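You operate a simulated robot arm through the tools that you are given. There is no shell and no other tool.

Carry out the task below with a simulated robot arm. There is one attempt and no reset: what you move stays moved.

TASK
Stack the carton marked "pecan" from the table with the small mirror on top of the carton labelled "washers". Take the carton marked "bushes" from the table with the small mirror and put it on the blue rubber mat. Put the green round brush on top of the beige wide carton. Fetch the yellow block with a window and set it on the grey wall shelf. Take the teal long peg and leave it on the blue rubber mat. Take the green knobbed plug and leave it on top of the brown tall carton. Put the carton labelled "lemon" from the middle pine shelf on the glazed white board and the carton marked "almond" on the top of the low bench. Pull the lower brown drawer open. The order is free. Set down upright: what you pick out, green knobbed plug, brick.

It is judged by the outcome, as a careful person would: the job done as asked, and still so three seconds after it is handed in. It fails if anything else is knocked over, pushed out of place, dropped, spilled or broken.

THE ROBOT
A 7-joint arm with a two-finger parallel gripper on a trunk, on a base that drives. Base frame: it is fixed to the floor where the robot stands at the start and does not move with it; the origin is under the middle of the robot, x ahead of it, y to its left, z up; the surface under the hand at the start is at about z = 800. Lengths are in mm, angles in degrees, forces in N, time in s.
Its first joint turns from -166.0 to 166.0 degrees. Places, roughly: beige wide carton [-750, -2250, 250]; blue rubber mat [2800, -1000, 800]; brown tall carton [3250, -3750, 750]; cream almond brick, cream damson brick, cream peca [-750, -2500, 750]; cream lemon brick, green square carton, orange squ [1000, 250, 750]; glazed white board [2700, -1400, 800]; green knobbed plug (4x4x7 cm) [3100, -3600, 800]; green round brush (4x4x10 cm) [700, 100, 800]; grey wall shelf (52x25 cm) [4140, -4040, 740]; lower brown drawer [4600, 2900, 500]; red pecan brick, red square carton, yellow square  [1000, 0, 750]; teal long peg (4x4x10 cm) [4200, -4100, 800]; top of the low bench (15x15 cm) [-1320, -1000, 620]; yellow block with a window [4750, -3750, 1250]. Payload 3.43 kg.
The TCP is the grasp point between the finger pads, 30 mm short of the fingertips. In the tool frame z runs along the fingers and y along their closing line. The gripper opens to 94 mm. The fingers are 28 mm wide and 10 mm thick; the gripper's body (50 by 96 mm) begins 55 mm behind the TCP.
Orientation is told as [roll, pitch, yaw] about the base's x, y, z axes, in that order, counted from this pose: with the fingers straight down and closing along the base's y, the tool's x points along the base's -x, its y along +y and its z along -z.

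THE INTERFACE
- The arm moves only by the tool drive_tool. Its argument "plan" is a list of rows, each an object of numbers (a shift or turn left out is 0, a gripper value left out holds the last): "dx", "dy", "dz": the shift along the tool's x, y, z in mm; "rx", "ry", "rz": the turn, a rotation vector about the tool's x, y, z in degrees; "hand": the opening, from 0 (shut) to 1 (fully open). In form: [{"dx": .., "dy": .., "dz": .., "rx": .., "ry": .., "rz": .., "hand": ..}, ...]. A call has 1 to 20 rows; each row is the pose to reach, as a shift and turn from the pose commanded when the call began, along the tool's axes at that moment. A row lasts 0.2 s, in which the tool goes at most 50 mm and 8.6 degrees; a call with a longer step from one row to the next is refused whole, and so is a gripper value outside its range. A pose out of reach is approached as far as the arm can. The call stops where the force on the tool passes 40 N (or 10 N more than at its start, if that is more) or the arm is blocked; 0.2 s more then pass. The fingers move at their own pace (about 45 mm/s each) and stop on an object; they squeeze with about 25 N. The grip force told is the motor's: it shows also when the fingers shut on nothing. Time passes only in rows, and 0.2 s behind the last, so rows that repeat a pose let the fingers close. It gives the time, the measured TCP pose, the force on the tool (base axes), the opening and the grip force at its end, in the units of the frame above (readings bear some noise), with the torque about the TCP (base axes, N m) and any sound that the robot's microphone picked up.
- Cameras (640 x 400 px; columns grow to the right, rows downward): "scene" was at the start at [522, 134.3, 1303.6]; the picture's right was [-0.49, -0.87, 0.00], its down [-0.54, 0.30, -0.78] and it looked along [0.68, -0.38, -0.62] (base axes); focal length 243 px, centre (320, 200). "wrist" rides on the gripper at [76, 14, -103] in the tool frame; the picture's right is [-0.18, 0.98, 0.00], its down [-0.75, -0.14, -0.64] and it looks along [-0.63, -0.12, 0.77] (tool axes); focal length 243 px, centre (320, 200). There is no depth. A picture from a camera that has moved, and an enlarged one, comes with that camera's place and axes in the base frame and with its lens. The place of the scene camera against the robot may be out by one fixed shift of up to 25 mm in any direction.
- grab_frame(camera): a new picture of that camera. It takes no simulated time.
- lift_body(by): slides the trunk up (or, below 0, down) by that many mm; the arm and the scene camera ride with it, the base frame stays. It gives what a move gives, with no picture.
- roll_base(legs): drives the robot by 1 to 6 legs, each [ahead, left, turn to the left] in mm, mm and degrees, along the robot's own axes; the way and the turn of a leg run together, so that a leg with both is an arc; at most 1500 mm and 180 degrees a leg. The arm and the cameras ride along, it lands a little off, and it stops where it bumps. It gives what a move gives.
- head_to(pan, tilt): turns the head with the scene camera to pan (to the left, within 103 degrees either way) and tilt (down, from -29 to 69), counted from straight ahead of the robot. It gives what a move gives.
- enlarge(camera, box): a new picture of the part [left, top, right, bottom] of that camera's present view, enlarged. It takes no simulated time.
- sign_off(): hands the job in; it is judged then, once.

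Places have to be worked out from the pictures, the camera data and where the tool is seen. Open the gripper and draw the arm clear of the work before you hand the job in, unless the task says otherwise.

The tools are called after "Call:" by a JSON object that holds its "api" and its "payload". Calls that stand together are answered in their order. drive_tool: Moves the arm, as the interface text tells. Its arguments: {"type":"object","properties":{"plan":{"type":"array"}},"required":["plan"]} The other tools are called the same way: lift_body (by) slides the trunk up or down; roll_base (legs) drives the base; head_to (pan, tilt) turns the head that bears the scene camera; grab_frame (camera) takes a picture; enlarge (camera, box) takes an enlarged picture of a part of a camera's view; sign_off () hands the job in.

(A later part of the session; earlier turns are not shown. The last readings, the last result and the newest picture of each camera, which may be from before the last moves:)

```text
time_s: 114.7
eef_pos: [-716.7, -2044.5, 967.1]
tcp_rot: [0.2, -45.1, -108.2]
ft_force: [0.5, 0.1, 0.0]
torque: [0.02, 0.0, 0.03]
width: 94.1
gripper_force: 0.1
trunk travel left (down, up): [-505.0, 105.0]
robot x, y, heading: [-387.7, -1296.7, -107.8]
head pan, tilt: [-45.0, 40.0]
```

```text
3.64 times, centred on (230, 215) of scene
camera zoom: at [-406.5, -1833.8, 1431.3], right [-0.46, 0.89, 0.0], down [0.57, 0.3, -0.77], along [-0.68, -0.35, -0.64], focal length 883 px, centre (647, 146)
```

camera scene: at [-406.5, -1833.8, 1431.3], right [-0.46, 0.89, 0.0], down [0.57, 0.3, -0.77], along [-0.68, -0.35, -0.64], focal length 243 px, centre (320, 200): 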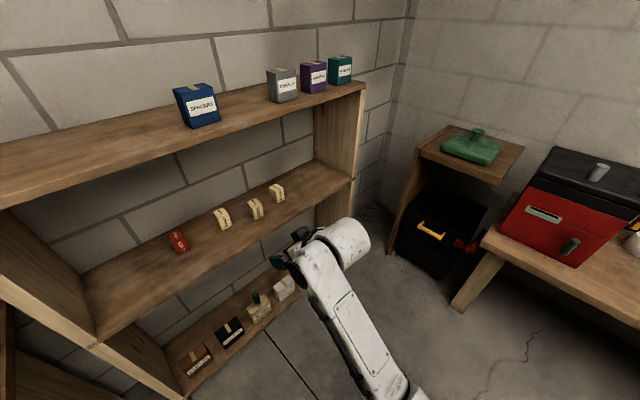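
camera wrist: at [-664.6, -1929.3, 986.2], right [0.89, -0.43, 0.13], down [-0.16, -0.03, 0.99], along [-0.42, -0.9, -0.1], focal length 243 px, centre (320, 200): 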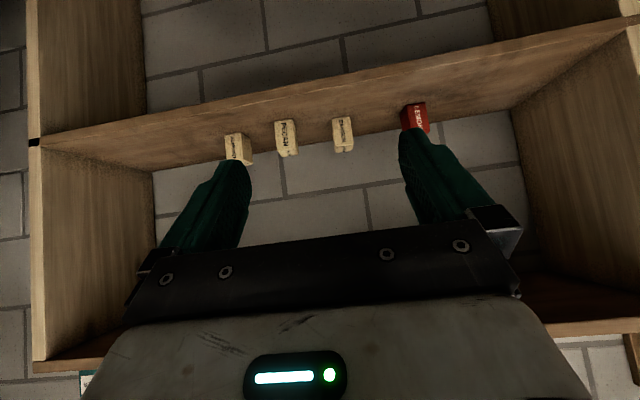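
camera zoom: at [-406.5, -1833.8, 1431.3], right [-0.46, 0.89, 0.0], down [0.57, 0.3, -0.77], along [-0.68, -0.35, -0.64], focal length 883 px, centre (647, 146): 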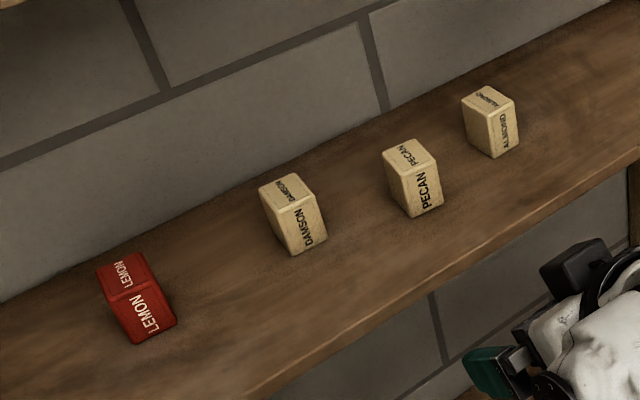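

ALMOND's foot is near [-1010,-2320] on a board at z≈765. I drive 200 forward and 200 right so that it comes within reach.

Call:
{"api": "roll_base", "payload": {"legs": [[190, -200, 0]]}}

Call:
{"api": "grab_frame", "payload": {"camera": "wrist"}}

Call:
{"api": "head_to", "payload": {"pan": -45, "tilt": 45}}

Call:
{"api": "grab_frame", "payload": {"camera": "scene"}}

```text
time_s: 116.6
eef_pos: [-967.1, -2165.0, 967.1]
tcp_rot: [0.0, -45.0, -108.2]
ft_force: [-0.7, 0.4, 0.0]
torque: [0.02, 0.01, 0.02]
width: 94.1
gripper_force: 0.1
trunk travel left (down, up): [-505.0, 105.0]
robot x, y, heading: [-633.4, -1416.4, -107.8]
head pan, tilt: [-45.0, 40.0]
```

```text
taken
camera wrist: at [-913.6, -2049.3, 986.2], right [0.89, -0.43, 0.13], down [-0.16, -0.03, 0.99], along [-0.42, -0.9, -0.1], focal length 243 px, centre (320, 200)
```

wrist: 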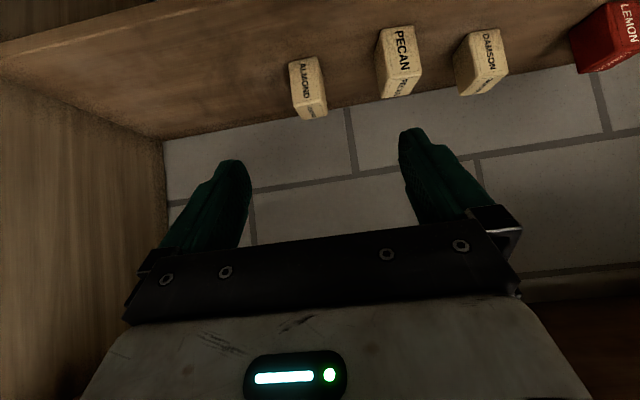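

```text
time_s: 117.2
eef_pos: [-966.4, -2164.2, 967.0]
tcp_rot: [0.1, -45.0, -108.3]
ft_force: [-0.2, -0.4, 0.3]
torque: [0.01, 0.01, 0.0]
width: 94.0
gripper_force: 0.1
trunk travel left (down, up): [-505.0, 105.0]
robot x, y, heading: [-634.6, -1415.9, -107.9]
head pan, tilt: [-45.0, 45.0]
```

```text
taken
camera scene: at [-652.2, -1952.6, 1424.1], right [-0.46, 0.89, 0.0], down [0.63, 0.32, -0.71], along [-0.63, -0.32, -0.71], focal length 243 px, centre (320, 200)
```

scene: 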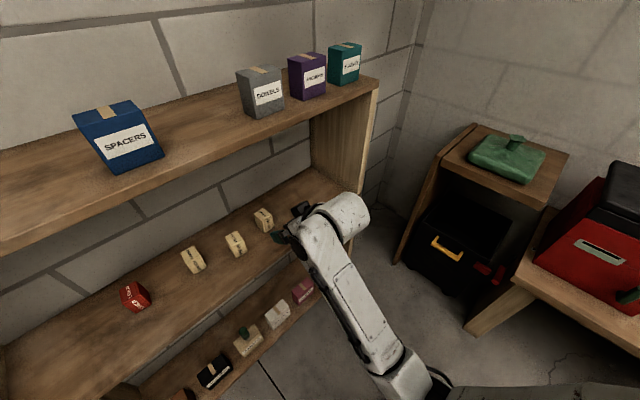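

Call:
{"api": "enlarge", "payload": {"camera": "wrist", "box": [260, 30, 440, 140]}}

```text
3.56 times, centred on (350, 85) of wrist
camera zoom: at [-913.7, -2049.4, 986.1], right [0.89, -0.43, 0.13], down [-0.16, -0.03, 0.99], along [-0.42, -0.9, -0.1], focal length 863 px, centre (213, 609)
```

zoom: 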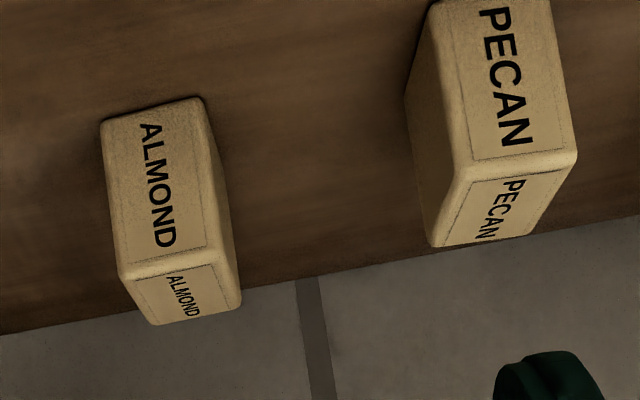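

Triangulating two wrist views: board z≈768, ALMOND centre about [-1045,-2345], yaw about -104°, top about 829. I move to a pre-grasp 120 mm back along the tilted approach line.

Call:
{"api": "drive_tool", "payload": {"plan": [{"dx": -4, "dy": -4, "dz": 20, "rx": -0.5, "rz": -0.5}, {"dx": -8, "dy": -8, "dz": 45, "rx": -1, "rz": -1}, {"dx": -14, "dy": -13, "dz": 75, "rx": -1.7, "rz": -1.7}, {"dx": -20, "dy": -19, "dz": 105, "rx": -2.4, "rz": -2.4}, {"dx": -26.5, "dy": -24.9, "dz": 131.8, "rx": -2.97, "rz": -2.97}, {"dx": -26.5, "dy": -24.9, "dz": 131.8, "rx": -2.97, "rz": -2.97}]}}

Call:
{"api": "grab_frame", "payload": {"camera": "wrist"}}

Call:
{"api": "grab_frame", "payload": {"camera": "scene"}}

```text
time_s: 118.6
eef_pos: [-1026.0, -2263.6, 891.8]
tcp_rot: [0.1, -45.0, -104.1]
ft_force: [-0.3, 0.0, -0.3]
torque: [0.03, 0.01, 0.0]
width: 94.3
gripper_force: 0.2
trunk travel left (down, up): [-505.0, 105.0]
robot x, y, heading: [-632.1, -1416.0, -107.8]
head pan, tilt: [-45.0, 45.0]
```

```text
taken
camera wrist: at [-981.2, -2144.7, 910.9], right [0.92, -0.36, 0.13], down [-0.16, -0.04, 0.99], along [-0.35, -0.93, -0.1], focal length 243 px, centre (320, 200)
```

wrist: 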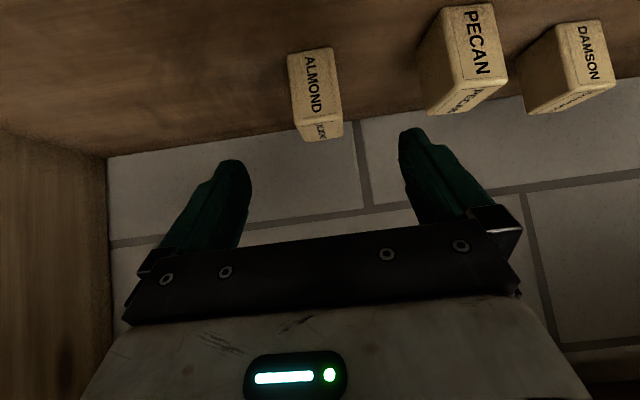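

```text
taken
camera scene: at [-652.2, -1952.7, 1424.0], right [-0.46, 0.89, 0.0], down [0.63, 0.32, -0.71], along [-0.63, -0.32, -0.71], focal length 243 px, centre (320, 200)
```

scene: 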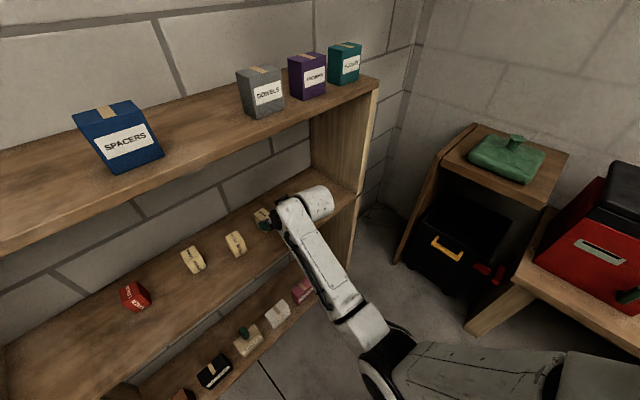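

Aligned. I advance along the approach direction to the grasp pose and close.

Call:
{"api": "drive_tool", "payload": {"plan": [{"dz": 15}, {"dz": 40}, {"dz": 65}, {"dz": 88}, {"dz": 106}, {"dz": 116}, {"dz": 120}, {"dz": 120}]}}

Call:
{"api": "grab_frame", "payload": {"camera": "wrist"}}

```text
time_s: 120.4
eef_pos: [-1045.0, -2345.6, 806.1]
tcp_rot: [0.1, -45.0, -104.1]
ft_force: [0.7, -0.5, -0.4]
torque: [-0.01, 0.0, -0.03]
width: 94.0
gripper_force: 0.0
trunk travel left (down, up): [-505.0, 105.0]
robot x, y, heading: [-632.1, -1415.4, -107.9]
head pan, tilt: [-45.0, 45.0]
```

```text
taken
camera wrist: at [-1000.7, -2226.9, 826.5], right [0.92, -0.36, 0.13], down [-0.16, -0.04, 0.99], along [-0.35, -0.93, -0.1], focal length 243 px, centre (320, 200)
```

wrist: 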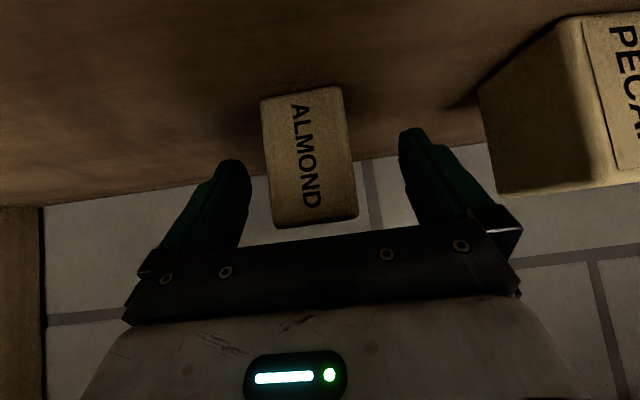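

Call:
{"api": "drive_tool", "payload": {"plan": [{"hand": 0}, {"hand": 0}, {"hand": 0}, {"hand": 0}, {"hand": 0}, {"hand": 0}, {"hand": 0}]}}

Call:
{"api": "grab_frame", "payload": {"camera": "wrist"}}

```text
time_s: 122.0
eef_pos: [-1046.5, -2345.1, 806.1]
tcp_rot: [0.1, -45.0, -104.1]
ft_force: [-1.4, -0.5, 0.0]
torque: [-0.03, 0.01, 0.0]
width: 46.2
gripper_force: 25.4
trunk travel left (down, up): [-505.0, 105.0]
robot x, y, heading: [-630.6, -1417.4, -107.7]
head pan, tilt: [-45.0, 45.0]
```

```text
taken
camera wrist: at [-1000.8, -2226.8, 826.6], right [0.92, -0.36, 0.13], down [-0.16, -0.04, 0.99], along [-0.35, -0.93, -0.1], focal length 243 px, centre (320, 200)
```

wrist: 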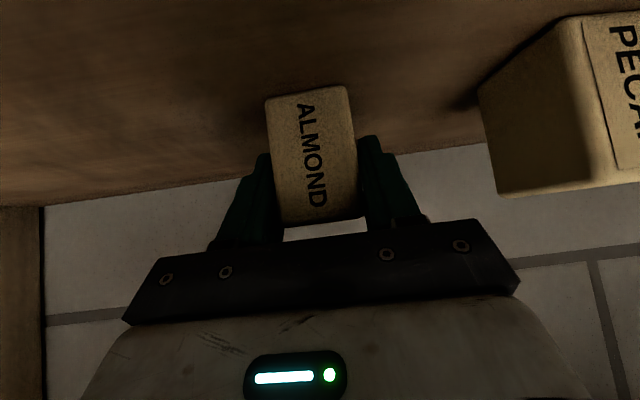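

Gripped at 46 mm. I lift slowly up-and-back along the approach line and check the hold.

Call:
{"api": "drive_tool", "payload": {"plan": [{"dx": -1, "dz": -2}, {"dx": -2, "dz": -4}, {"dx": -4, "dz": -8}, {"dx": -6, "dz": -14}, {"dx": -8, "dz": -22}, {"dx": -8, "dz": -32}, {"dx": -8, "dz": -44}, {"dx": -8, "dz": -58}, {"dx": -8, "dz": -74}, {"dx": -8, "dz": -90}, {"dx": -8, "dz": -106}, {"dx": -8, "dz": -122}, {"dx": -8, "dz": -136}, {"dx": -8, "dz": -146}, {"dx": -8, "dz": -150}, {"dx": -8, "dz": -150}]}}

Call:
{"api": "grab_frame", "payload": {"camera": "wrist"}}

```text
time_s: 125.4
eef_pos: [-1021.7, -2245.5, 918.4]
tcp_rot: [0.0, -45.0, -104.0]
ft_force: [0.9, 0.0, -1.8]
torque: [0.04, -0.04, -0.01]
width: 46.1
gripper_force: 24.9
trunk travel left (down, up): [-505.0, 105.0]
robot x, y, heading: [-635.7, -1415.0, -108.0]
head pan, tilt: [-45.0, 45.0]
```

```text
taken
camera wrist: at [-976.9, -2128.9, 938.5], right [0.92, -0.36, 0.13], down [-0.16, -0.04, 0.99], along [-0.35, -0.93, -0.1], focal length 243 px, centre (320, 200)
```

wrist: 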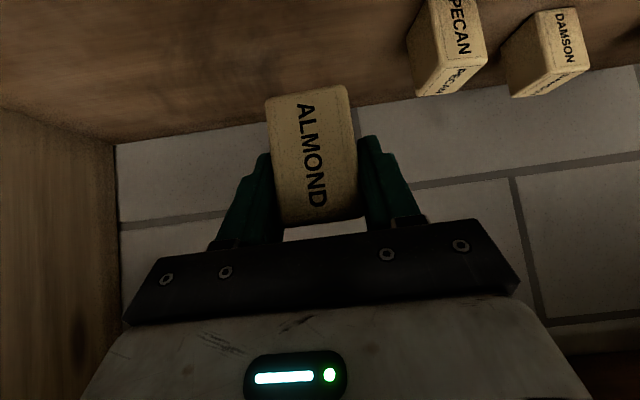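

ALMOND is held. Now I look at the low bench to my right to find the free spot on its top.

Call:
{"api": "head_to", "payload": {"pan": -95, "tilt": 35}}

Call:
{"api": "grab_frame", "payload": {"camera": "scene"}}

```text
time_s: 126.6
eef_pos: [-1021.4, -2246.9, 919.3]
tcp_rot: [0.1, -44.9, -104.1]
ft_force: [-0.1, 0.4, -2.8]
torque: [0.02, -0.04, -0.03]
width: 45.9
gripper_force: 25.3
trunk travel left (down, up): [-505.0, 105.0]
robot x, y, heading: [-635.6, -1416.5, -108.0]
head pan, tilt: [-95.0, 35.0]
```

```text
taken
camera scene: at [-661.1, -1881.5, 1438.8], right [0.39, 0.92, 0.0], down [0.53, -0.22, -0.82], along [-0.76, 0.32, -0.57], focal length 243 px, centre (320, 200)
```

scene: 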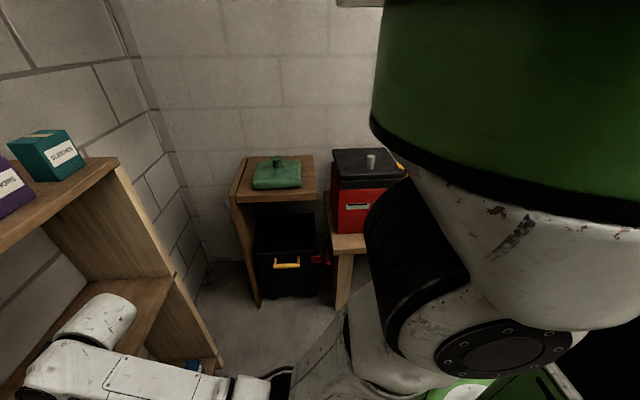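

The trunk blocks that view, so I back away from the shelf, pull the arm in, and turn right to face the low bench.

Call:
{"api": "roll_base", "payload": {"legs": [[-300, 0, 0]]}}

Call:
{"api": "drive_tool", "payload": {"plan": [{"dx": 3, "dz": -3}, {"dx": 9, "dz": -10}, {"dx": 18, "dz": -20}, {"dx": 30, "dz": -34}, {"dx": 43, "dz": -50}, {"dx": 57, "dz": -66}, {"dx": 71, "dz": -82}, {"dx": 85, "dz": -98}, {"dx": 99, "dz": -114}, {"dx": 113, "dz": -130}, {"dx": 127, "dz": -146}, {"dx": 139, "dz": -160}, {"dx": 149, "dz": -172}, {"dx": 156, "dz": -180}, {"dx": 160, "dz": -185}, {"dx": 160, "dz": -185}]}}

Call:
{"api": "grab_frame", "payload": {"camera": "wrist"}}

```text
time_s: 128.7
eef_pos: [-932.4, -1959.4, 918.7]
tcp_rot: [0.1, -45.0, -104.2]
ft_force: [0.4, -0.6, -2.4]
torque: [0.03, -0.02, 0.02]
width: 46.3
gripper_force: 24.9
trunk travel left (down, up): [-505.0, 105.0]
robot x, y, heading: [-543.2, -1127.3, -107.8]
head pan, tilt: [-95.0, 35.0]
```

```text
time_s: 132.1
eef_pos: [-871.3, -1722.2, 936.4]
tcp_rot: [0.1, -45.0, -104.3]
ft_force: [0.0, 0.5, -2.1]
torque: [0.01, -0.01, 0.03]
width: 46.5
gripper_force: 24.6
trunk travel left (down, up): [-505.0, 105.0]
robot x, y, heading: [-545.1, -1125.6, -107.8]
head pan, tilt: [-95.0, 35.0]
```

```text
taken
camera wrist: at [-826.4, -1604.0, 955.9], right [0.92, -0.37, 0.13], down [-0.16, -0.04, 0.99], along [-0.36, -0.93, -0.1], focal length 243 px, centre (320, 200)
```

wrist: 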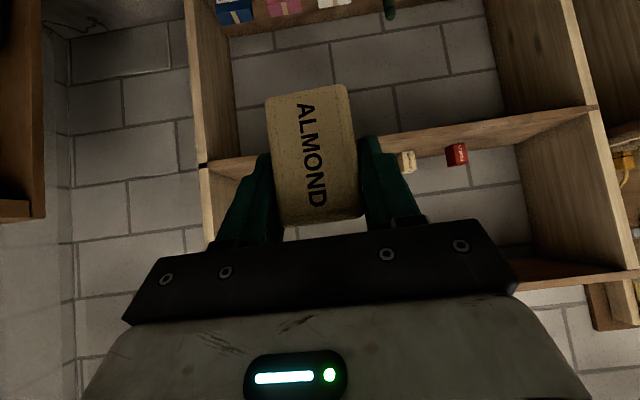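

I raise the trunk 100 mm for margin, turn right 45°, and look at the low bench.

Call:
{"api": "lift_body", "payload": {"by": 100}}

Call:
{"api": "roll_base", "payload": {"legs": [[0, 0, -40]]}}

Call:
{"api": "head_to", "payload": {"pan": -45, "tilt": 35}}

Call:
{"api": "grab_frame", "payload": {"camera": "scene"}}

Call:
{"api": "grab_frame", "payload": {"camera": "wrist"}}

```text
time_s: 133.4
eef_pos: [-871.7, -1723.5, 1037.2]
tcp_rot: [0.2, -45.0, -104.2]
ft_force: [0.0, 0.4, -2.3]
torque: [0.04, -0.01, 0.03]
width: 46.4
gripper_force: 25.0
trunk travel left (down, up): [-605.0, 5.0]
robot x, y, heading: [-545.7, -1130.0, -107.9]
head pan, tilt: [-95.0, 35.0]
```

```text
time_s: 135.7
eef_pos: [-1176.0, -1374.3, 1036.6]
tcp_rot: [0.2, -45.1, -144.0]
ft_force: [-0.2, -0.2, -2.8]
torque: [0.04, -0.02, 0.04]
width: 46.1
gripper_force: 24.9
trunk travel left (down, up): [-605.0, 5.0]
robot x, y, heading: [-544.5, -1126.2, -147.9]
head pan, tilt: [-95.0, 35.0]
```

```text
time_s: 136.8
eef_pos: [-1174.9, -1375.5, 1036.8]
tcp_rot: [0.2, -45.0, -144.0]
ft_force: [0.3, -0.9, -2.1]
torque: [0.02, -0.06, 0.02]
width: 46.3
gripper_force: 25.4
trunk travel left (down, up): [-605.0, 5.0]
robot x, y, heading: [-543.9, -1132.9, -147.8]
head pan, tilt: [-45.0, 35.0]
```

```text
taken
camera scene: at [-894.0, -1528.9, 1538.9], right [0.22, 0.98, 0.0], down [0.56, -0.13, -0.82], along [-0.8, 0.18, -0.57], focal length 243 px, centre (320, 200)
```

scene: 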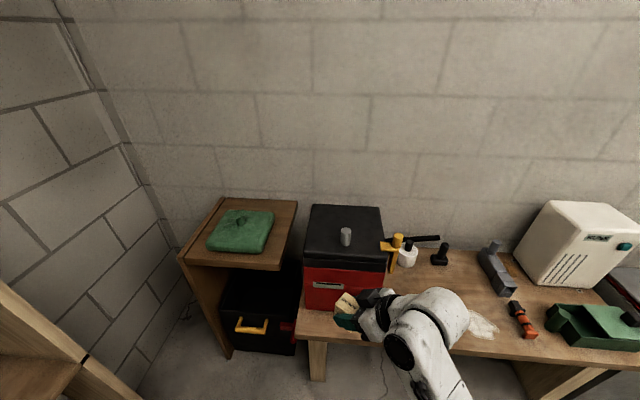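

```text
taken
camera wrist: at [-1064.7, -1312.2, 1055.9], right [0.47, -0.87, 0.13], down [-0.15, 0.07, 0.99], along [-0.87, -0.49, -0.1], focal length 243 px, centre (320, 200)
```

wrist: 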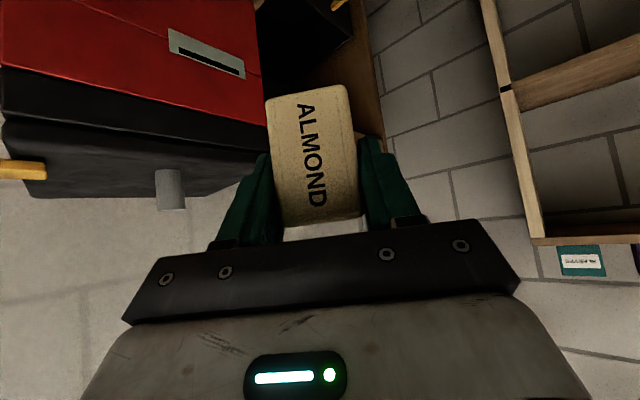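

The low bench's free spot (around [-1320,-1000,620]) lies right of the red toolbox. I turn further right to face it; the arm sweeps well in front of the toolbox.

Call:
{"api": "roll_base", "payload": {"legs": [[0, 0, -31]]}}

Call:
{"api": "head_to", "payload": {"pan": -10, "tilt": 50}}

Call:
{"api": "grab_frame", "payload": {"camera": "scene"}}

Call:
{"api": "grab_frame", "payload": {"camera": "wrist"}}

```text
time_s: 138.7
eef_pos: [-1212.2, -1014.9, 1036.5]
tcp_rot: [0.1, -45.1, -174.9]
ft_force: [0.1, 0.4, -2.1]
torque: [-0.01, -0.03, 0.0]
width: 46.4
gripper_force: 24.8
trunk travel left (down, up): [-605.0, 5.0]
robot x, y, heading: [-543.9, -1128.9, -178.2]
head pan, tilt: [-45.0, 35.0]
```

```text
time_s: 139.8
eef_pos: [-1212.4, -1015.0, 1036.4]
tcp_rot: [0.2, -45.0, -174.9]
ft_force: [0.0, 0.8, -2.8]
torque: [-0.03, -0.01, -0.01]
width: 46.2
gripper_force: 25.0
trunk travel left (down, up): [-605.0, 5.0]
robot x, y, heading: [-540.1, -1130.5, -178.7]
head pan, tilt: [-10.0, 50.0]
```

```text
taken
camera scene: at [-1051.6, -1341.8, 1517.1], right [0.15, 0.99, 0.0], down [0.76, -0.11, -0.64], along [-0.64, 0.1, -0.77], focal length 243 px, centre (320, 200)
```

scene: 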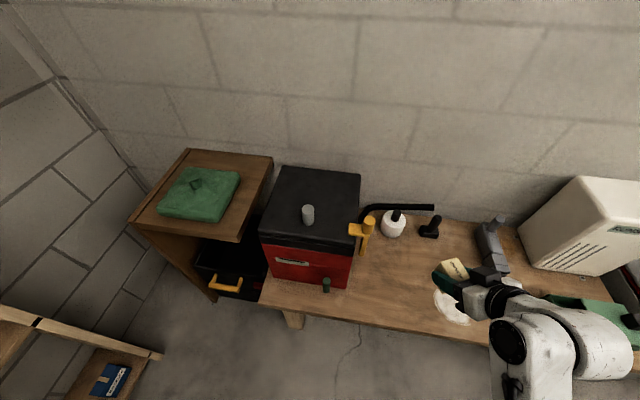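

```text
taken
camera wrist: at [-1084.5, -1018.8, 1055.8], right [-0.04, -0.99, 0.13], down [-0.09, 0.13, 0.99], along [-0.99, 0.03, -0.1], focal length 243 px, centre (320, 200)
```

wrist: 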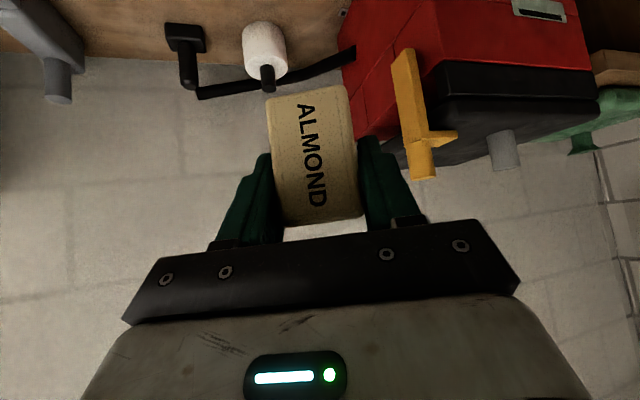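

The free patch near [-1320,-1000] is visible between toolbox and sponge. Before lowering I check where the arm's elbow is.

Call:
{"api": "head_to", "payload": {"pan": 30, "tilt": 50}}

Call:
{"api": "grab_frame", "payload": {"camera": "scene"}}

```text
time_s: 140.8
eef_pos: [-1211.2, -1017.3, 1036.7]
tcp_rot: [0.1, -45.0, -175.0]
ft_force: [0.1, -0.2, -2.5]
torque: [-0.01, -0.02, 0.01]
width: 45.9
gripper_force: 24.7
trunk travel left (down, up): [-605.0, 5.0]
robot x, y, heading: [-542.2, -1132.4, -178.5]
head pan, tilt: [30.0, 50.0]
```

```text
taken
camera scene: at [-1041.2, -1393.4, 1517.1], right [-0.52, 0.85, 0.0], down [0.65, 0.4, -0.64], along [-0.55, -0.33, -0.77], focal length 243 px, centre (320, 200)
```

scene: 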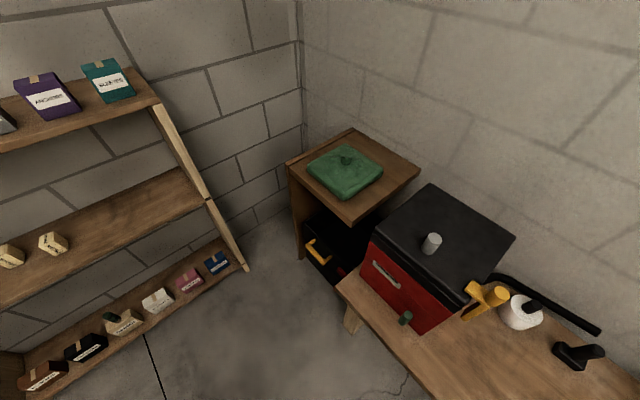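

Call:
{"api": "head_to", "payload": {"pan": -50, "tilt": 50}}

Call:
{"api": "grab_frame", "payload": {"camera": "scene"}}

```text
time_s: 142.3
eef_pos: [-1212.8, -1015.8, 1036.3]
tcp_rot: [0.1, -45.0, -175.0]
ft_force: [1.5, 0.4, -2.0]
torque: [0.03, -0.01, 0.0]
width: 46.2
gripper_force: 25.2
trunk travel left (down, up): [-605.0, 5.0]
robot x, y, heading: [-541.0, -1133.2, -178.7]
head pan, tilt: [-50.0, 50.0]
```

```text
taken
camera scene: at [-1026.5, -1295.7, 1517.1], right [0.75, 0.66, 0.0], down [0.51, -0.57, -0.64], along [-0.43, 0.48, -0.77], focal length 243 px, centre (320, 200)
```

scene: 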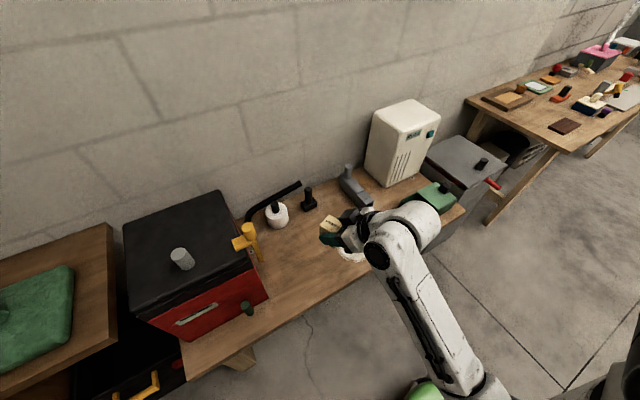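

The forearm and elbow hang in front of the bench, clear of things. I lower the trunk 300 mm.

Call:
{"api": "lift_body", "payload": {"by": -280}}

Call:
{"api": "grab_frame", "payload": {"camera": "scene"}}

Call:
{"api": "grab_frame", "payload": {"camera": "wrist"}}

```text
time_s: 145.2
eef_pos: [-1212.7, -1016.3, 756.7]
tcp_rot: [0.1, -45.0, -174.9]
ft_force: [-1.2, -0.2, -2.2]
torque: [0.0, -0.05, 0.02]
width: 45.8
gripper_force: 25.3
trunk travel left (down, up): [-325.0, 285.0]
robot x, y, heading: [-548.5, -1129.3, -178.4]
head pan, tilt: [-50.0, 50.0]
```

```text
taken
camera scene: at [-1026.4, -1295.6, 1237.2], right [0.75, 0.66, 0.0], down [0.51, -0.57, -0.64], along [-0.43, 0.48, -0.77], focal length 243 px, centre (320, 200)
```

scene: 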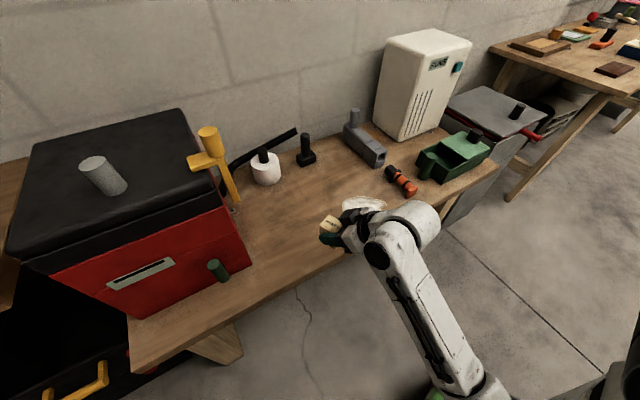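

```text
taken
camera wrist: at [-1084.5, -1018.8, 775.9], right [-0.04, -0.99, 0.13], down [-0.09, 0.13, 0.99], along [-0.99, 0.03, -0.1], focal length 243 px, centre (320, 200)
```

wrist: 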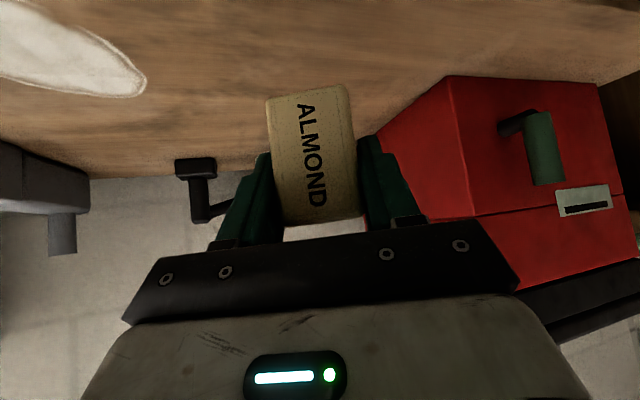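

The spot is clear (sponge edge at y≈-858, toolbox at y≈-1186). I move over [-1320,-1000] with the brick bottom ~30 mm above the bench.

Call:
{"api": "drive_tool", "payload": {"plan": [{"dx": -1, "dy": -1, "dz": 4}, {"dx": -3, "dy": -3, "dz": 14}, {"dx": -6, "dy": -6, "dz": 28}, {"dx": -10, "dy": -9, "dz": 44}, {"dx": -13.5, "dy": -12.5, "dz": 60}, {"dx": -17, "dy": -16, "dz": 76}, {"dx": -20.5, "dy": -19.5, "dz": 92}, {"dx": -24, "dy": -22.5, "dz": 106}, {"dx": -26.5, "dy": -25, "dz": 117}, {"dx": -27.4, "dy": -25.8, "dz": 121.7}, {"dx": -27.4, "dy": -25.8, "dz": 121.7}]}}

Call:
{"api": "grab_frame", "payload": {"camera": "wrist"}}

Call:
{"api": "enlarge", "payload": {"camera": "scene", "box": [220, 120, 480, 290]}}

```text
time_s: 147.6
eef_pos: [-1319.5, -1000.2, 689.6]
tcp_rot: [0.1, -44.9, -174.9]
ft_force: [-0.1, 0.4, -2.5]
torque: [-0.01, -0.03, -0.03]
width: 46.0
gripper_force: 25.1
trunk travel left (down, up): [-325.0, 285.0]
robot x, y, heading: [-544.0, -1131.2, -178.6]
head pan, tilt: [-50.0, 50.0]
```

```text
taken
camera wrist: at [-1191.7, -1003.0, 708.9], right [-0.04, -0.99, 0.13], down [-0.09, 0.13, 0.99], along [-0.99, 0.03, -0.1], focal length 243 px, centre (320, 200)
```

wrist: 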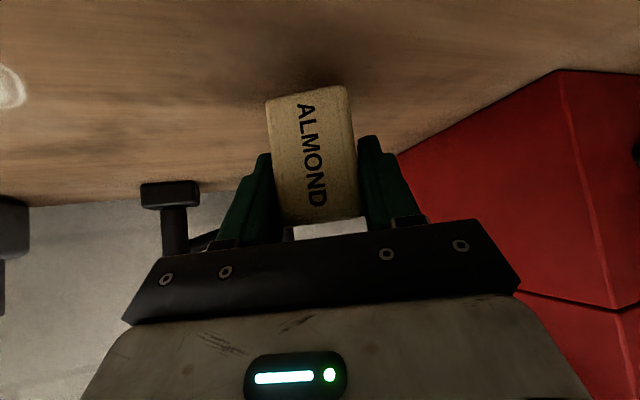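

```text
2.35 times, centred on (350, 205) of scene
camera zoom: at [-1026.4, -1295.6, 1237.1], right [0.75, 0.66, 0.0], down [0.51, -0.57, -0.64], along [-0.43, 0.48, -0.77], focal length 571 px, centre (249, 188)
```

zoom: 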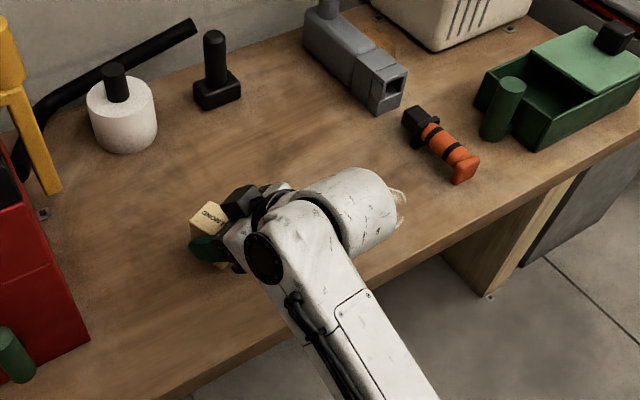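

Clear below. I lower toward contact in small steps.

Call:
{"api": "drive_tool", "payload": {"plan": [{"dx": 2, "dz": 2}, {"dx": 6, "dz": 6}, {"dx": 11, "dz": 11}, {"dx": 15, "dz": 15}, {"dx": 17, "dz": 17}, {"dx": 18, "dz": 18}]}}

Call:
{"api": "drive_tool", "payload": {"plan": [{"dx": 0.7, "dz": 0.7}, {"dx": 1.4, "dz": 1.4}, {"dx": 2.1, "dz": 2.1}]}}

```text
time_s: 149.0
eef_pos: [-1320.1, -1000.5, 668.0]
tcp_rot: [0.0, -45.4, -174.8]
ft_force: [5.5, -0.7, 17.9]
torque: [0.02, -0.4, -0.03]
width: 46.4
gripper_force: 25.4
trunk travel left (down, up): [-325.0, 285.0]
robot x, y, heading: [-541.6, -1132.4, -178.5]
head pan, tilt: [-50.0, 50.0]
```

```text
time_s: 149.8
eef_pos: [-1320.7, -999.2, 663.8]
tcp_rot: [0.1, -45.2, -174.8]
ft_force: [-3.3, -0.6, 21.4]
torque: [0.05, -0.09, 0.02]
width: 46.4
gripper_force: 24.7
trunk travel left (down, up): [-325.0, 285.0]
robot x, y, heading: [-541.7, -1128.5, -178.8]
head pan, tilt: [-50.0, 50.0]
```

Contact made (about 20 N); the brick sits on the bench. I check and release.

Call:
{"api": "drive_tool", "payload": {"plan": [{"hand": 0.52}, {"hand": 0.56}, {"hand": 0.62}, {"hand": 0.7}, {"hand": 0.7}, {"hand": 0.7}]}}

Call:
{"api": "grab_frame", "payload": {"camera": "wrist"}}

```text
time_s: 151.2
eef_pos: [-1318.5, -999.3, 660.5]
tcp_rot: [0.0, -45.0, -174.8]
ft_force: [-0.3, -0.2, 0.9]
torque: [0.0, 0.0, -0.02]
width: 65.7
gripper_force: 0.1
trunk travel left (down, up): [-325.0, 285.0]
robot x, y, heading: [-542.7, -1130.6, -178.5]
head pan, tilt: [-50.0, 50.0]
```

```text
taken
camera wrist: at [-1191.6, -1002.8, 680.7], right [-0.04, -0.99, 0.13], down [-0.09, 0.13, 0.99], along [-0.99, 0.03, -0.1], focal length 243 px, centre (320, 200)
```

wrist: 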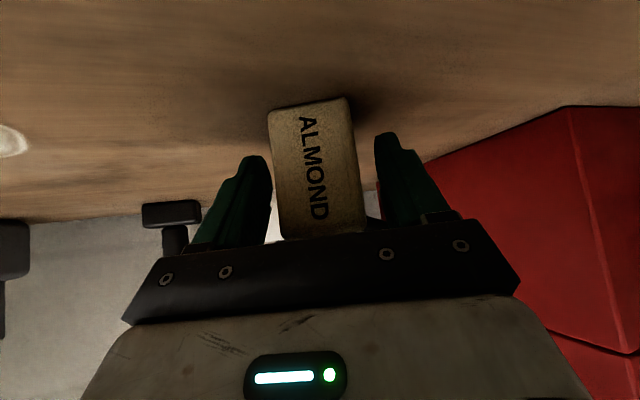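

ALMOND stands upright by itself. I open fully and back out along the approach line.

Call:
{"api": "drive_tool", "payload": {"plan": [{"hand": 1}, {"hand": 1}, {"dz": -8, "hand": 1}, {"dz": -25, "hand": 1}, {"dz": -50, "hand": 1}, {"dz": -80, "hand": 1}, {"dz": -115, "hand": 1}, {"dz": -150, "hand": 1}, {"dz": -185, "hand": 1}, {"dz": -200, "hand": 1}, {"dz": -200, "hand": 1}]}}

Call:
{"api": "grab_frame", "payload": {"camera": "wrist"}}

Call:
{"api": "grab_frame", "payload": {"camera": "scene"}}

```text
time_s: 153.6
eef_pos: [-1192.7, -990.2, 783.2]
tcp_rot: [0.9, -44.4, -175.5]
ft_force: [-0.3, 0.4, 0.1]
torque: [0.03, 0.0, -0.01]
width: 94.1
gripper_force: 0.0
out of reach, approached as far as the arm can: row 9, 10, 11
trunk travel left (down, up): [-325.0, 285.0]
robot x, y, heading: [-541.5, -1128.2, -178.8]
head pan, tilt: [-50.0, 50.0]
```

```text
taken
camera wrist: at [-1064.7, -993.8, 803.6], right [-0.04, -0.99, 0.14], down [-0.1, 0.14, 0.98], along [-0.99, 0.03, -0.11], focal length 243 px, centre (320, 200)
```

wrist: 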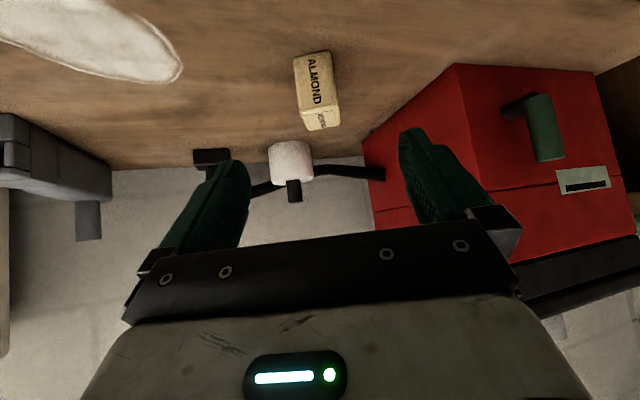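

```text
taken
camera scene: at [-1026.3, -1295.6, 1237.2], right [0.75, 0.66, 0.0], down [0.51, -0.57, -0.64], along [-0.43, 0.48, -0.77], focal length 243 px, centre (320, 200)
```

scene: 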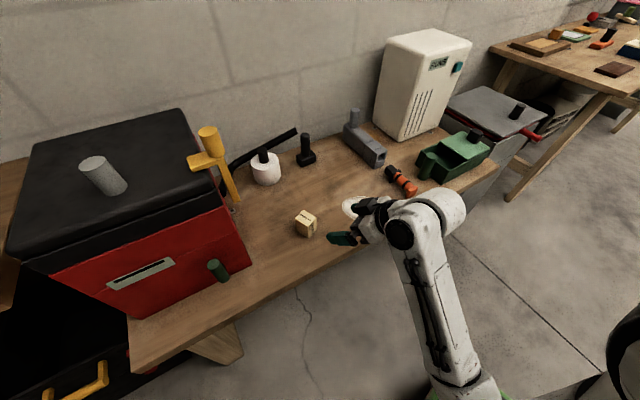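

ALMOND stands on the low bench. Next is the red LEMON brick on the middle shelf: I back off a little, turn left to face the shelf again, and raise the trunk.

Call:
{"api": "roll_base", "payload": {"legs": [[-150, 0, 0], [0, 0, 35.4], [0, 0, 35.4]]}}

Call:
{"api": "lift_body", "payload": {"by": 180}}

Call:
{"api": "head_to", "payload": {"pan": 0, "tilt": 35}}

Call:
{"api": "grab_frame", "payload": {"camera": "scene"}}

```text
time_s: 158.3
eef_pos: [-736.1, -1693.1, 783.1]
tcp_rot: [0.9, -44.5, -104.6]
ft_force: [-0.6, 0.0, 0.2]
torque: [0.02, -0.01, -0.03]
width: 94.2
gripper_force: 0.1
trunk travel left (down, up): [-325.0, 285.0]
robot x, y, heading: [-396.5, -1125.8, -107.8]
head pan, tilt: [-50.0, 50.0]
```

```text
time_s: 160.3
eef_pos: [-735.5, -1692.7, 962.3]
tcp_rot: [0.8, -44.5, -104.6]
ft_force: [0.0, 0.2, 0.0]
torque: [0.01, 0.0, 0.03]
width: 93.9
gripper_force: 0.1
trunk travel left (down, up): [-505.0, 105.0]
robot x, y, heading: [-389.3, -1127.1, -107.8]
head pan, tilt: [-50.0, 50.0]
```

```text
time_s: 161.5
eef_pos: [-735.0, -1692.8, 963.2]
tcp_rot: [0.9, -44.5, -104.6]
ft_force: [-0.7, -0.3, -0.3]
torque: [-0.02, 0.02, 0.0]
width: 94.1
gripper_force: 0.1
trunk travel left (down, up): [-505.0, 105.0]
robot x, y, heading: [-389.2, -1124.2, -107.9]
head pan, tilt: [0.0, 35.0]
```

```text
taken
camera scene: at [-362.7, -1708.2, 1438.9], right [-0.95, 0.3, 0.0], down [0.17, 0.55, -0.82], along [-0.25, -0.78, -0.57], focal length 243 px, centre (320, 200)
```

scene: 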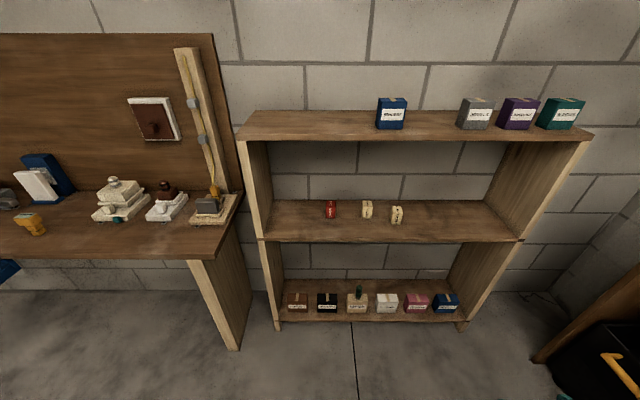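

The red LEMON is still on the middle board. I drive forward and left so that LEMON is in front of the hand.

Call:
{"api": "roll_base", "payload": {"legs": [[355, 249, 0]]}}

Call:
{"api": "grab_frame", "payload": {"camera": "wrist"}}

Call:
{"api": "head_to", "payload": {"pan": -20, "tilt": 45}}

Call:
{"api": "grab_frame", "payload": {"camera": "scene"}}

```text
time_s: 164.1
eef_pos: [-600.3, -2104.5, 963.1]
tcp_rot: [0.9, -44.5, -104.3]
ft_force: [0.1, 0.2, -0.5]
torque: [-0.01, 0.0, 0.01]
width: 93.9
gripper_force: 0.1
trunk travel left (down, up): [-505.0, 105.0]
robot x, y, heading: [-258.2, -1535.1, -107.3]
head pan, tilt: [0.0, 35.0]
```

```text
taken
camera wrist: at [-556.6, -1986.8, 983.5], right [0.92, -0.36, 0.14], down [-0.17, -0.05, 0.98], along [-0.35, -0.93, -0.11], focal length 243 px, centre (320, 200)
```

wrist: 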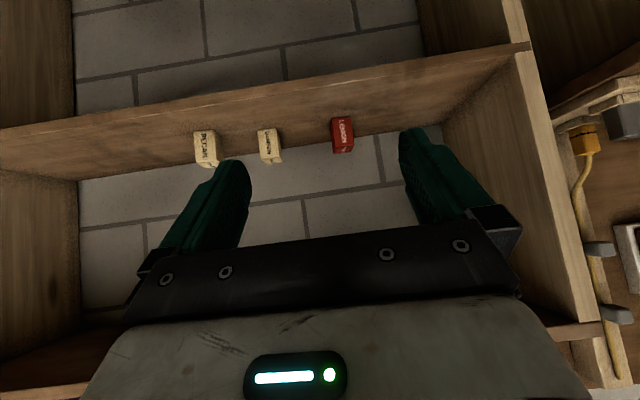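

```text
time_s: 165.0
eef_pos: [-601.3, -2106.0, 962.0]
tcp_rot: [0.9, -44.5, -104.3]
ft_force: [0.4, 0.1, 0.0]
torque: [0.03, -0.01, -0.05]
width: 93.8
gripper_force: 0.1
trunk travel left (down, up): [-505.0, 105.0]
robot x, y, heading: [-258.6, -1536.8, -107.3]
head pan, tilt: [-20.0, 45.0]
```

```text
taken
camera scene: at [-250.8, -2099.4, 1424.1], right [-0.79, 0.61, 0.0], down [0.43, 0.56, -0.71], along [-0.43, -0.56, -0.71], focal length 243 px, centre (320, 200)
```

scene: 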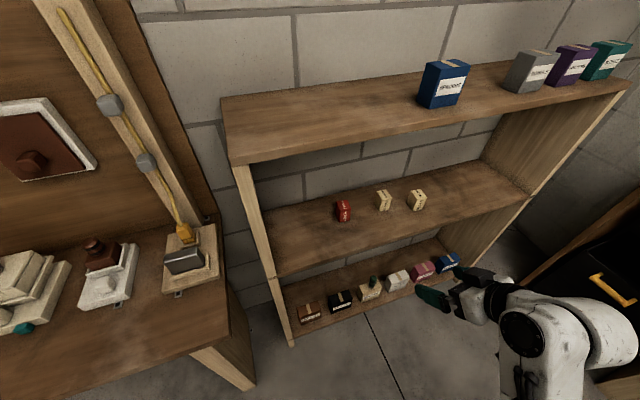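

Call:
{"api": "enlarge", "payload": {"camera": "wrist", "box": [250, 90, 410, 190]}}

```text
4.00 times, centred on (330, 140) of wrist
camera zoom: at [-556.6, -1986.8, 983.5], right [0.92, -0.36, 0.14], down [-0.17, -0.05, 0.98], along [-0.35, -0.93, -0.11], focal length 970 px, centre (280, 440)
```

zoom: 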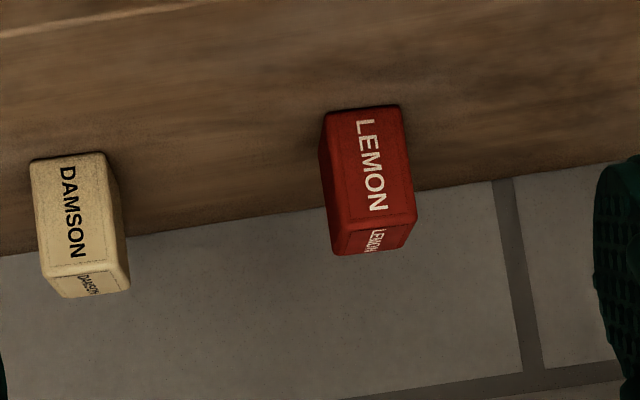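

LEMON's centre works out at [-675,-2482], yaw about -113.5°. I move to the pre-grasp 120 mm back along the tilted approach.

Call:
{"api": "drive_tool", "payload": {"plan": [{"dx": -8, "dy": 2, "dz": 14, "rx": 0.3, "rz": 0.3}, {"dx": -24, "dy": 5, "dz": 42, "rx": 1, "rz": 1}, {"dx": -44, "dy": 9, "dz": 78, "rx": 1.8, "rz": 1.8}, {"dx": -64, "dy": 13, "dz": 114, "rx": 2.6, "rz": 2.6}, {"dx": -84, "dy": 18, "dz": 150, "rx": 3.4, "rz": 3.4}, {"dx": -104, "dy": 22, "dz": 186, "rx": 4.3, "rz": 4.3}, {"dx": -124, "dy": 26, "dz": 222, "rx": 5.1, "rz": 5.1}, {"dx": -142, "dy": 30, "dz": 254, "rx": 5.8, "rz": 5.8}, {"dx": -154, "dy": 33, "dz": 275, "rx": 6.3, "rz": 6.3}, {"dx": -158.4, "dy": 34.3, "dz": 283.7, "rx": 6.5, "rz": 6.5}, {"dx": -158.4, "dy": 34.3, "dz": 283.7, "rx": 6.5, "rz": 6.5}]}}

Call:
{"api": "grab_frame", "payload": {"camera": "wrist"}}

```text
time_s: 167.4
eef_pos: [-641.4, -2416.9, 871.3]
tcp_rot: [0.6, -44.4, -113.4]
ft_force: [-0.8, 0.7, 0.0]
torque: [0.01, 0.01, 0.0]
width: 94.1
gripper_force: 0.0
trunk travel left (down, up): [-505.0, 105.0]
robot x, y, heading: [-258.3, -1535.3, -107.2]
head pan, tilt: [-20.0, 45.0]
```

```text
taken
camera wrist: at [-578.2, -2306.9, 891.9], right [0.85, -0.5, 0.14], down [-0.17, -0.02, 0.98], along [-0.49, -0.86, -0.11], focal length 243 px, centre (320, 200)
```

wrist: 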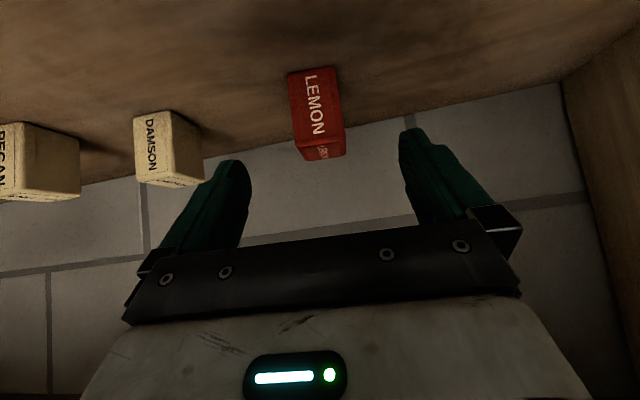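

The commanded pose equals the measured one, so I correct: remaining move is about 97 mm along the approach with -7/-5 mm offsets. I advance to the grasp.

Call:
{"api": "drive_tool", "payload": {"plan": [{"dx": -2, "dy": -2, "dz": 12}, {"dx": -4, "dy": -3.5, "dz": 32}, {"dx": -6, "dy": -5, "dz": 55}, {"dx": -7, "dy": -5.4, "dz": 75}, {"dx": -7, "dy": -5.4, "dz": 90}, {"dx": -7, "dy": -5.4, "dz": 97}, {"dx": -7, "dy": -5.4, "dz": 97}]}}

Call:
{"api": "grab_frame", "payload": {"camera": "wrist"}}

```text
time_s: 169.0
eef_pos: [-674.0, -2482.3, 807.4]
tcp_rot: [0.7, -44.3, -113.4]
ft_force: [-0.5, 0.0, -0.1]
torque: [-0.02, 0.02, -0.03]
width: 94.2
gripper_force: 0.1
trunk travel left (down, up): [-505.0, 105.0]
robot x, y, heading: [-263.3, -1536.8, -107.4]
head pan, tilt: [-20.0, 45.0]
```

```text
taken
camera wrist: at [-610.6, -2371.9, 828.3], right [0.85, -0.5, 0.14], down [-0.17, -0.02, 0.98], along [-0.49, -0.86, -0.11], focal length 243 px, centre (320, 200)
```

wrist: 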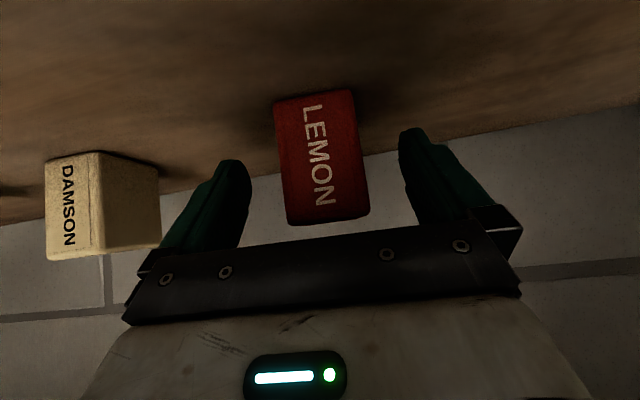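

LEMON is centred between the fingers. I close, then lift slowly up-and-back.

Call:
{"api": "drive_tool", "payload": {"plan": [{"hand": 0}, {"hand": 0}, {"hand": 0}, {"hand": 0}, {"hand": 0}, {"hand": 0}, {"hand": 0}]}}

Call:
{"api": "drive_tool", "payload": {"plan": [{"dx": -1, "dz": -2}, {"dx": -2, "dz": -4}, {"dx": -4, "dz": -8}, {"dx": -6, "dz": -14}, {"dx": -8, "dz": -22}, {"dx": -8, "dz": -32}, {"dx": -8, "dz": -44}, {"dx": -8, "dz": -58}, {"dx": -8, "dz": -72}, {"dx": -8, "dz": -86}, {"dx": -8, "dz": -100}, {"dx": -8, "dz": -112}, {"dx": -8, "dz": -118}, {"dx": -8, "dz": -120}]}}

Call:
{"api": "grab_frame", "payload": {"camera": "wrist"}}

```text
time_s: 170.6
eef_pos: [-673.3, -2482.5, 808.7]
tcp_rot: [0.6, -44.5, -113.4]
ft_force: [1.2, -1.3, 1.9]
torque: [-0.02, -0.02, 0.04]
width: 46.4
gripper_force: 25.5
trunk travel left (down, up): [-505.0, 105.0]
robot x, y, heading: [-258.9, -1536.4, -107.3]
head pan, tilt: [-20.0, 45.0]
```

```text
time_s: 173.6
eef_pos: [-642.4, -2409.2, 898.6]
tcp_rot: [0.7, -44.4, -113.5]
ft_force: [0.7, -0.7, -2.3]
torque: [0.01, 0.02, -0.02]
width: 46.2
gripper_force: 25.1
trunk travel left (down, up): [-505.0, 105.0]
robot x, y, heading: [-260.4, -1539.9, -107.2]
head pan, tilt: [-20.0, 45.0]
```

```text
taken
camera wrist: at [-581.0, -2299.2, 919.9], right [0.85, -0.5, 0.14], down [-0.17, -0.02, 0.98], along [-0.49, -0.86, -0.11], focal length 243 px, centre (320, 200)
```

wrist: 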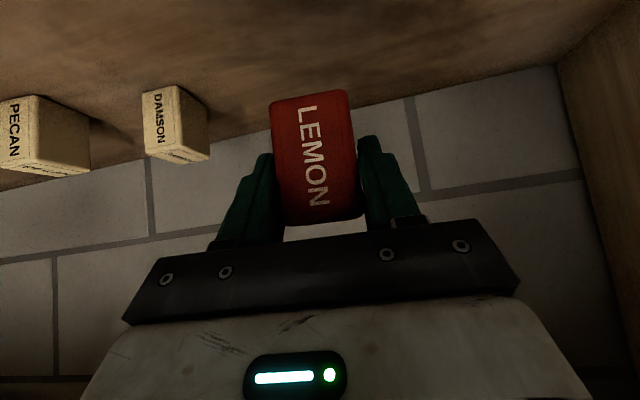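

LEMON held. I pull the arm back out of the shelf, then turn left to look along the corridor toward the far tables.

Call:
{"api": "drive_tool", "payload": {"plan": [{"dx": 3, "dz": -3}, {"dx": 9, "dz": -9}, {"dx": 18, "dz": -18}, {"dx": 29, "dz": -29}, {"dx": 41, "dz": -42}, {"dx": 54, "dz": -56}, {"dx": 67, "dz": -70}, {"dx": 80, "dz": -84}, {"dx": 93, "dz": -98}, {"dx": 106, "dz": -112}, {"dx": 119, "dz": -126}, {"dx": 132, "dz": -140}, {"dx": 143, "dz": -153}, {"dx": 152, "dz": -164}, {"dx": 158, "dz": -172}, {"dx": 160, "dz": -175}, {"dx": 160, "dz": -175}]}}

Call:
{"api": "roll_base", "payload": {"legs": [[-150, 0, 0], [0, 0, 45], [0, 0, 45]]}}

Call:
{"api": "head_to", "payload": {"pan": 0, "tilt": 25}}

Call:
{"api": "grab_frame", "payload": {"camera": "scene"}}

```text
time_s: 177.2
eef_pos: [-551.2, -2192.1, 912.0]
tcp_rot: [0.6, -44.4, -113.4]
ft_force: [-0.2, 0.2, -2.5]
torque: [0.02, -0.01, -0.01]
width: 46.2
gripper_force: 25.1
trunk travel left (down, up): [-505.0, 105.0]
robot x, y, heading: [-260.6, -1535.7, -107.6]
head pan, tilt: [-20.0, 45.0]
```

```text
time_s: 182.7
eef_pos: [441.6, -1683.9, 910.7]
tcp_rot: [0.7, -44.3, -23.5]
ft_force: [-0.5, -0.2, -1.7]
torque: [-0.01, -0.01, 0.0]
width: 45.8
gripper_force: 25.1
trunk travel left (down, up): [-505.0, 105.0]
robot x, y, heading: [-213.1, -1391.1, -17.6]
head pan, tilt: [-20.0, 45.0]
```

```text
time_s: 183.5
eef_pos: [440.5, -1685.2, 911.2]
tcp_rot: [0.7, -44.4, -23.5]
ft_force: [1.2, 0.0, -2.4]
torque: [0.02, 0.05, 0.03]
width: 46.3
gripper_force: 24.3
trunk travel left (down, up): [-505.0, 105.0]
robot x, y, heading: [-217.9, -1389.3, -17.5]
head pan, tilt: [0.0, 25.0]
```

```text
taken
camera scene: at [358.3, -1385.6, 1454.5], right [-0.3, -0.95, 0.0], down [-0.4, 0.13, -0.91], along [0.86, -0.27, -0.42], focal length 243 px, centre (320, 200)
```

scene: 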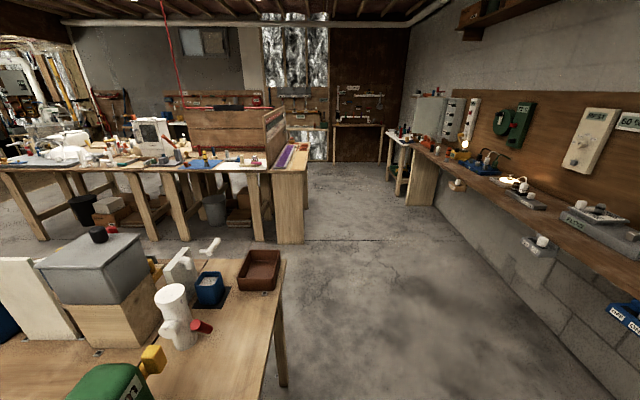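

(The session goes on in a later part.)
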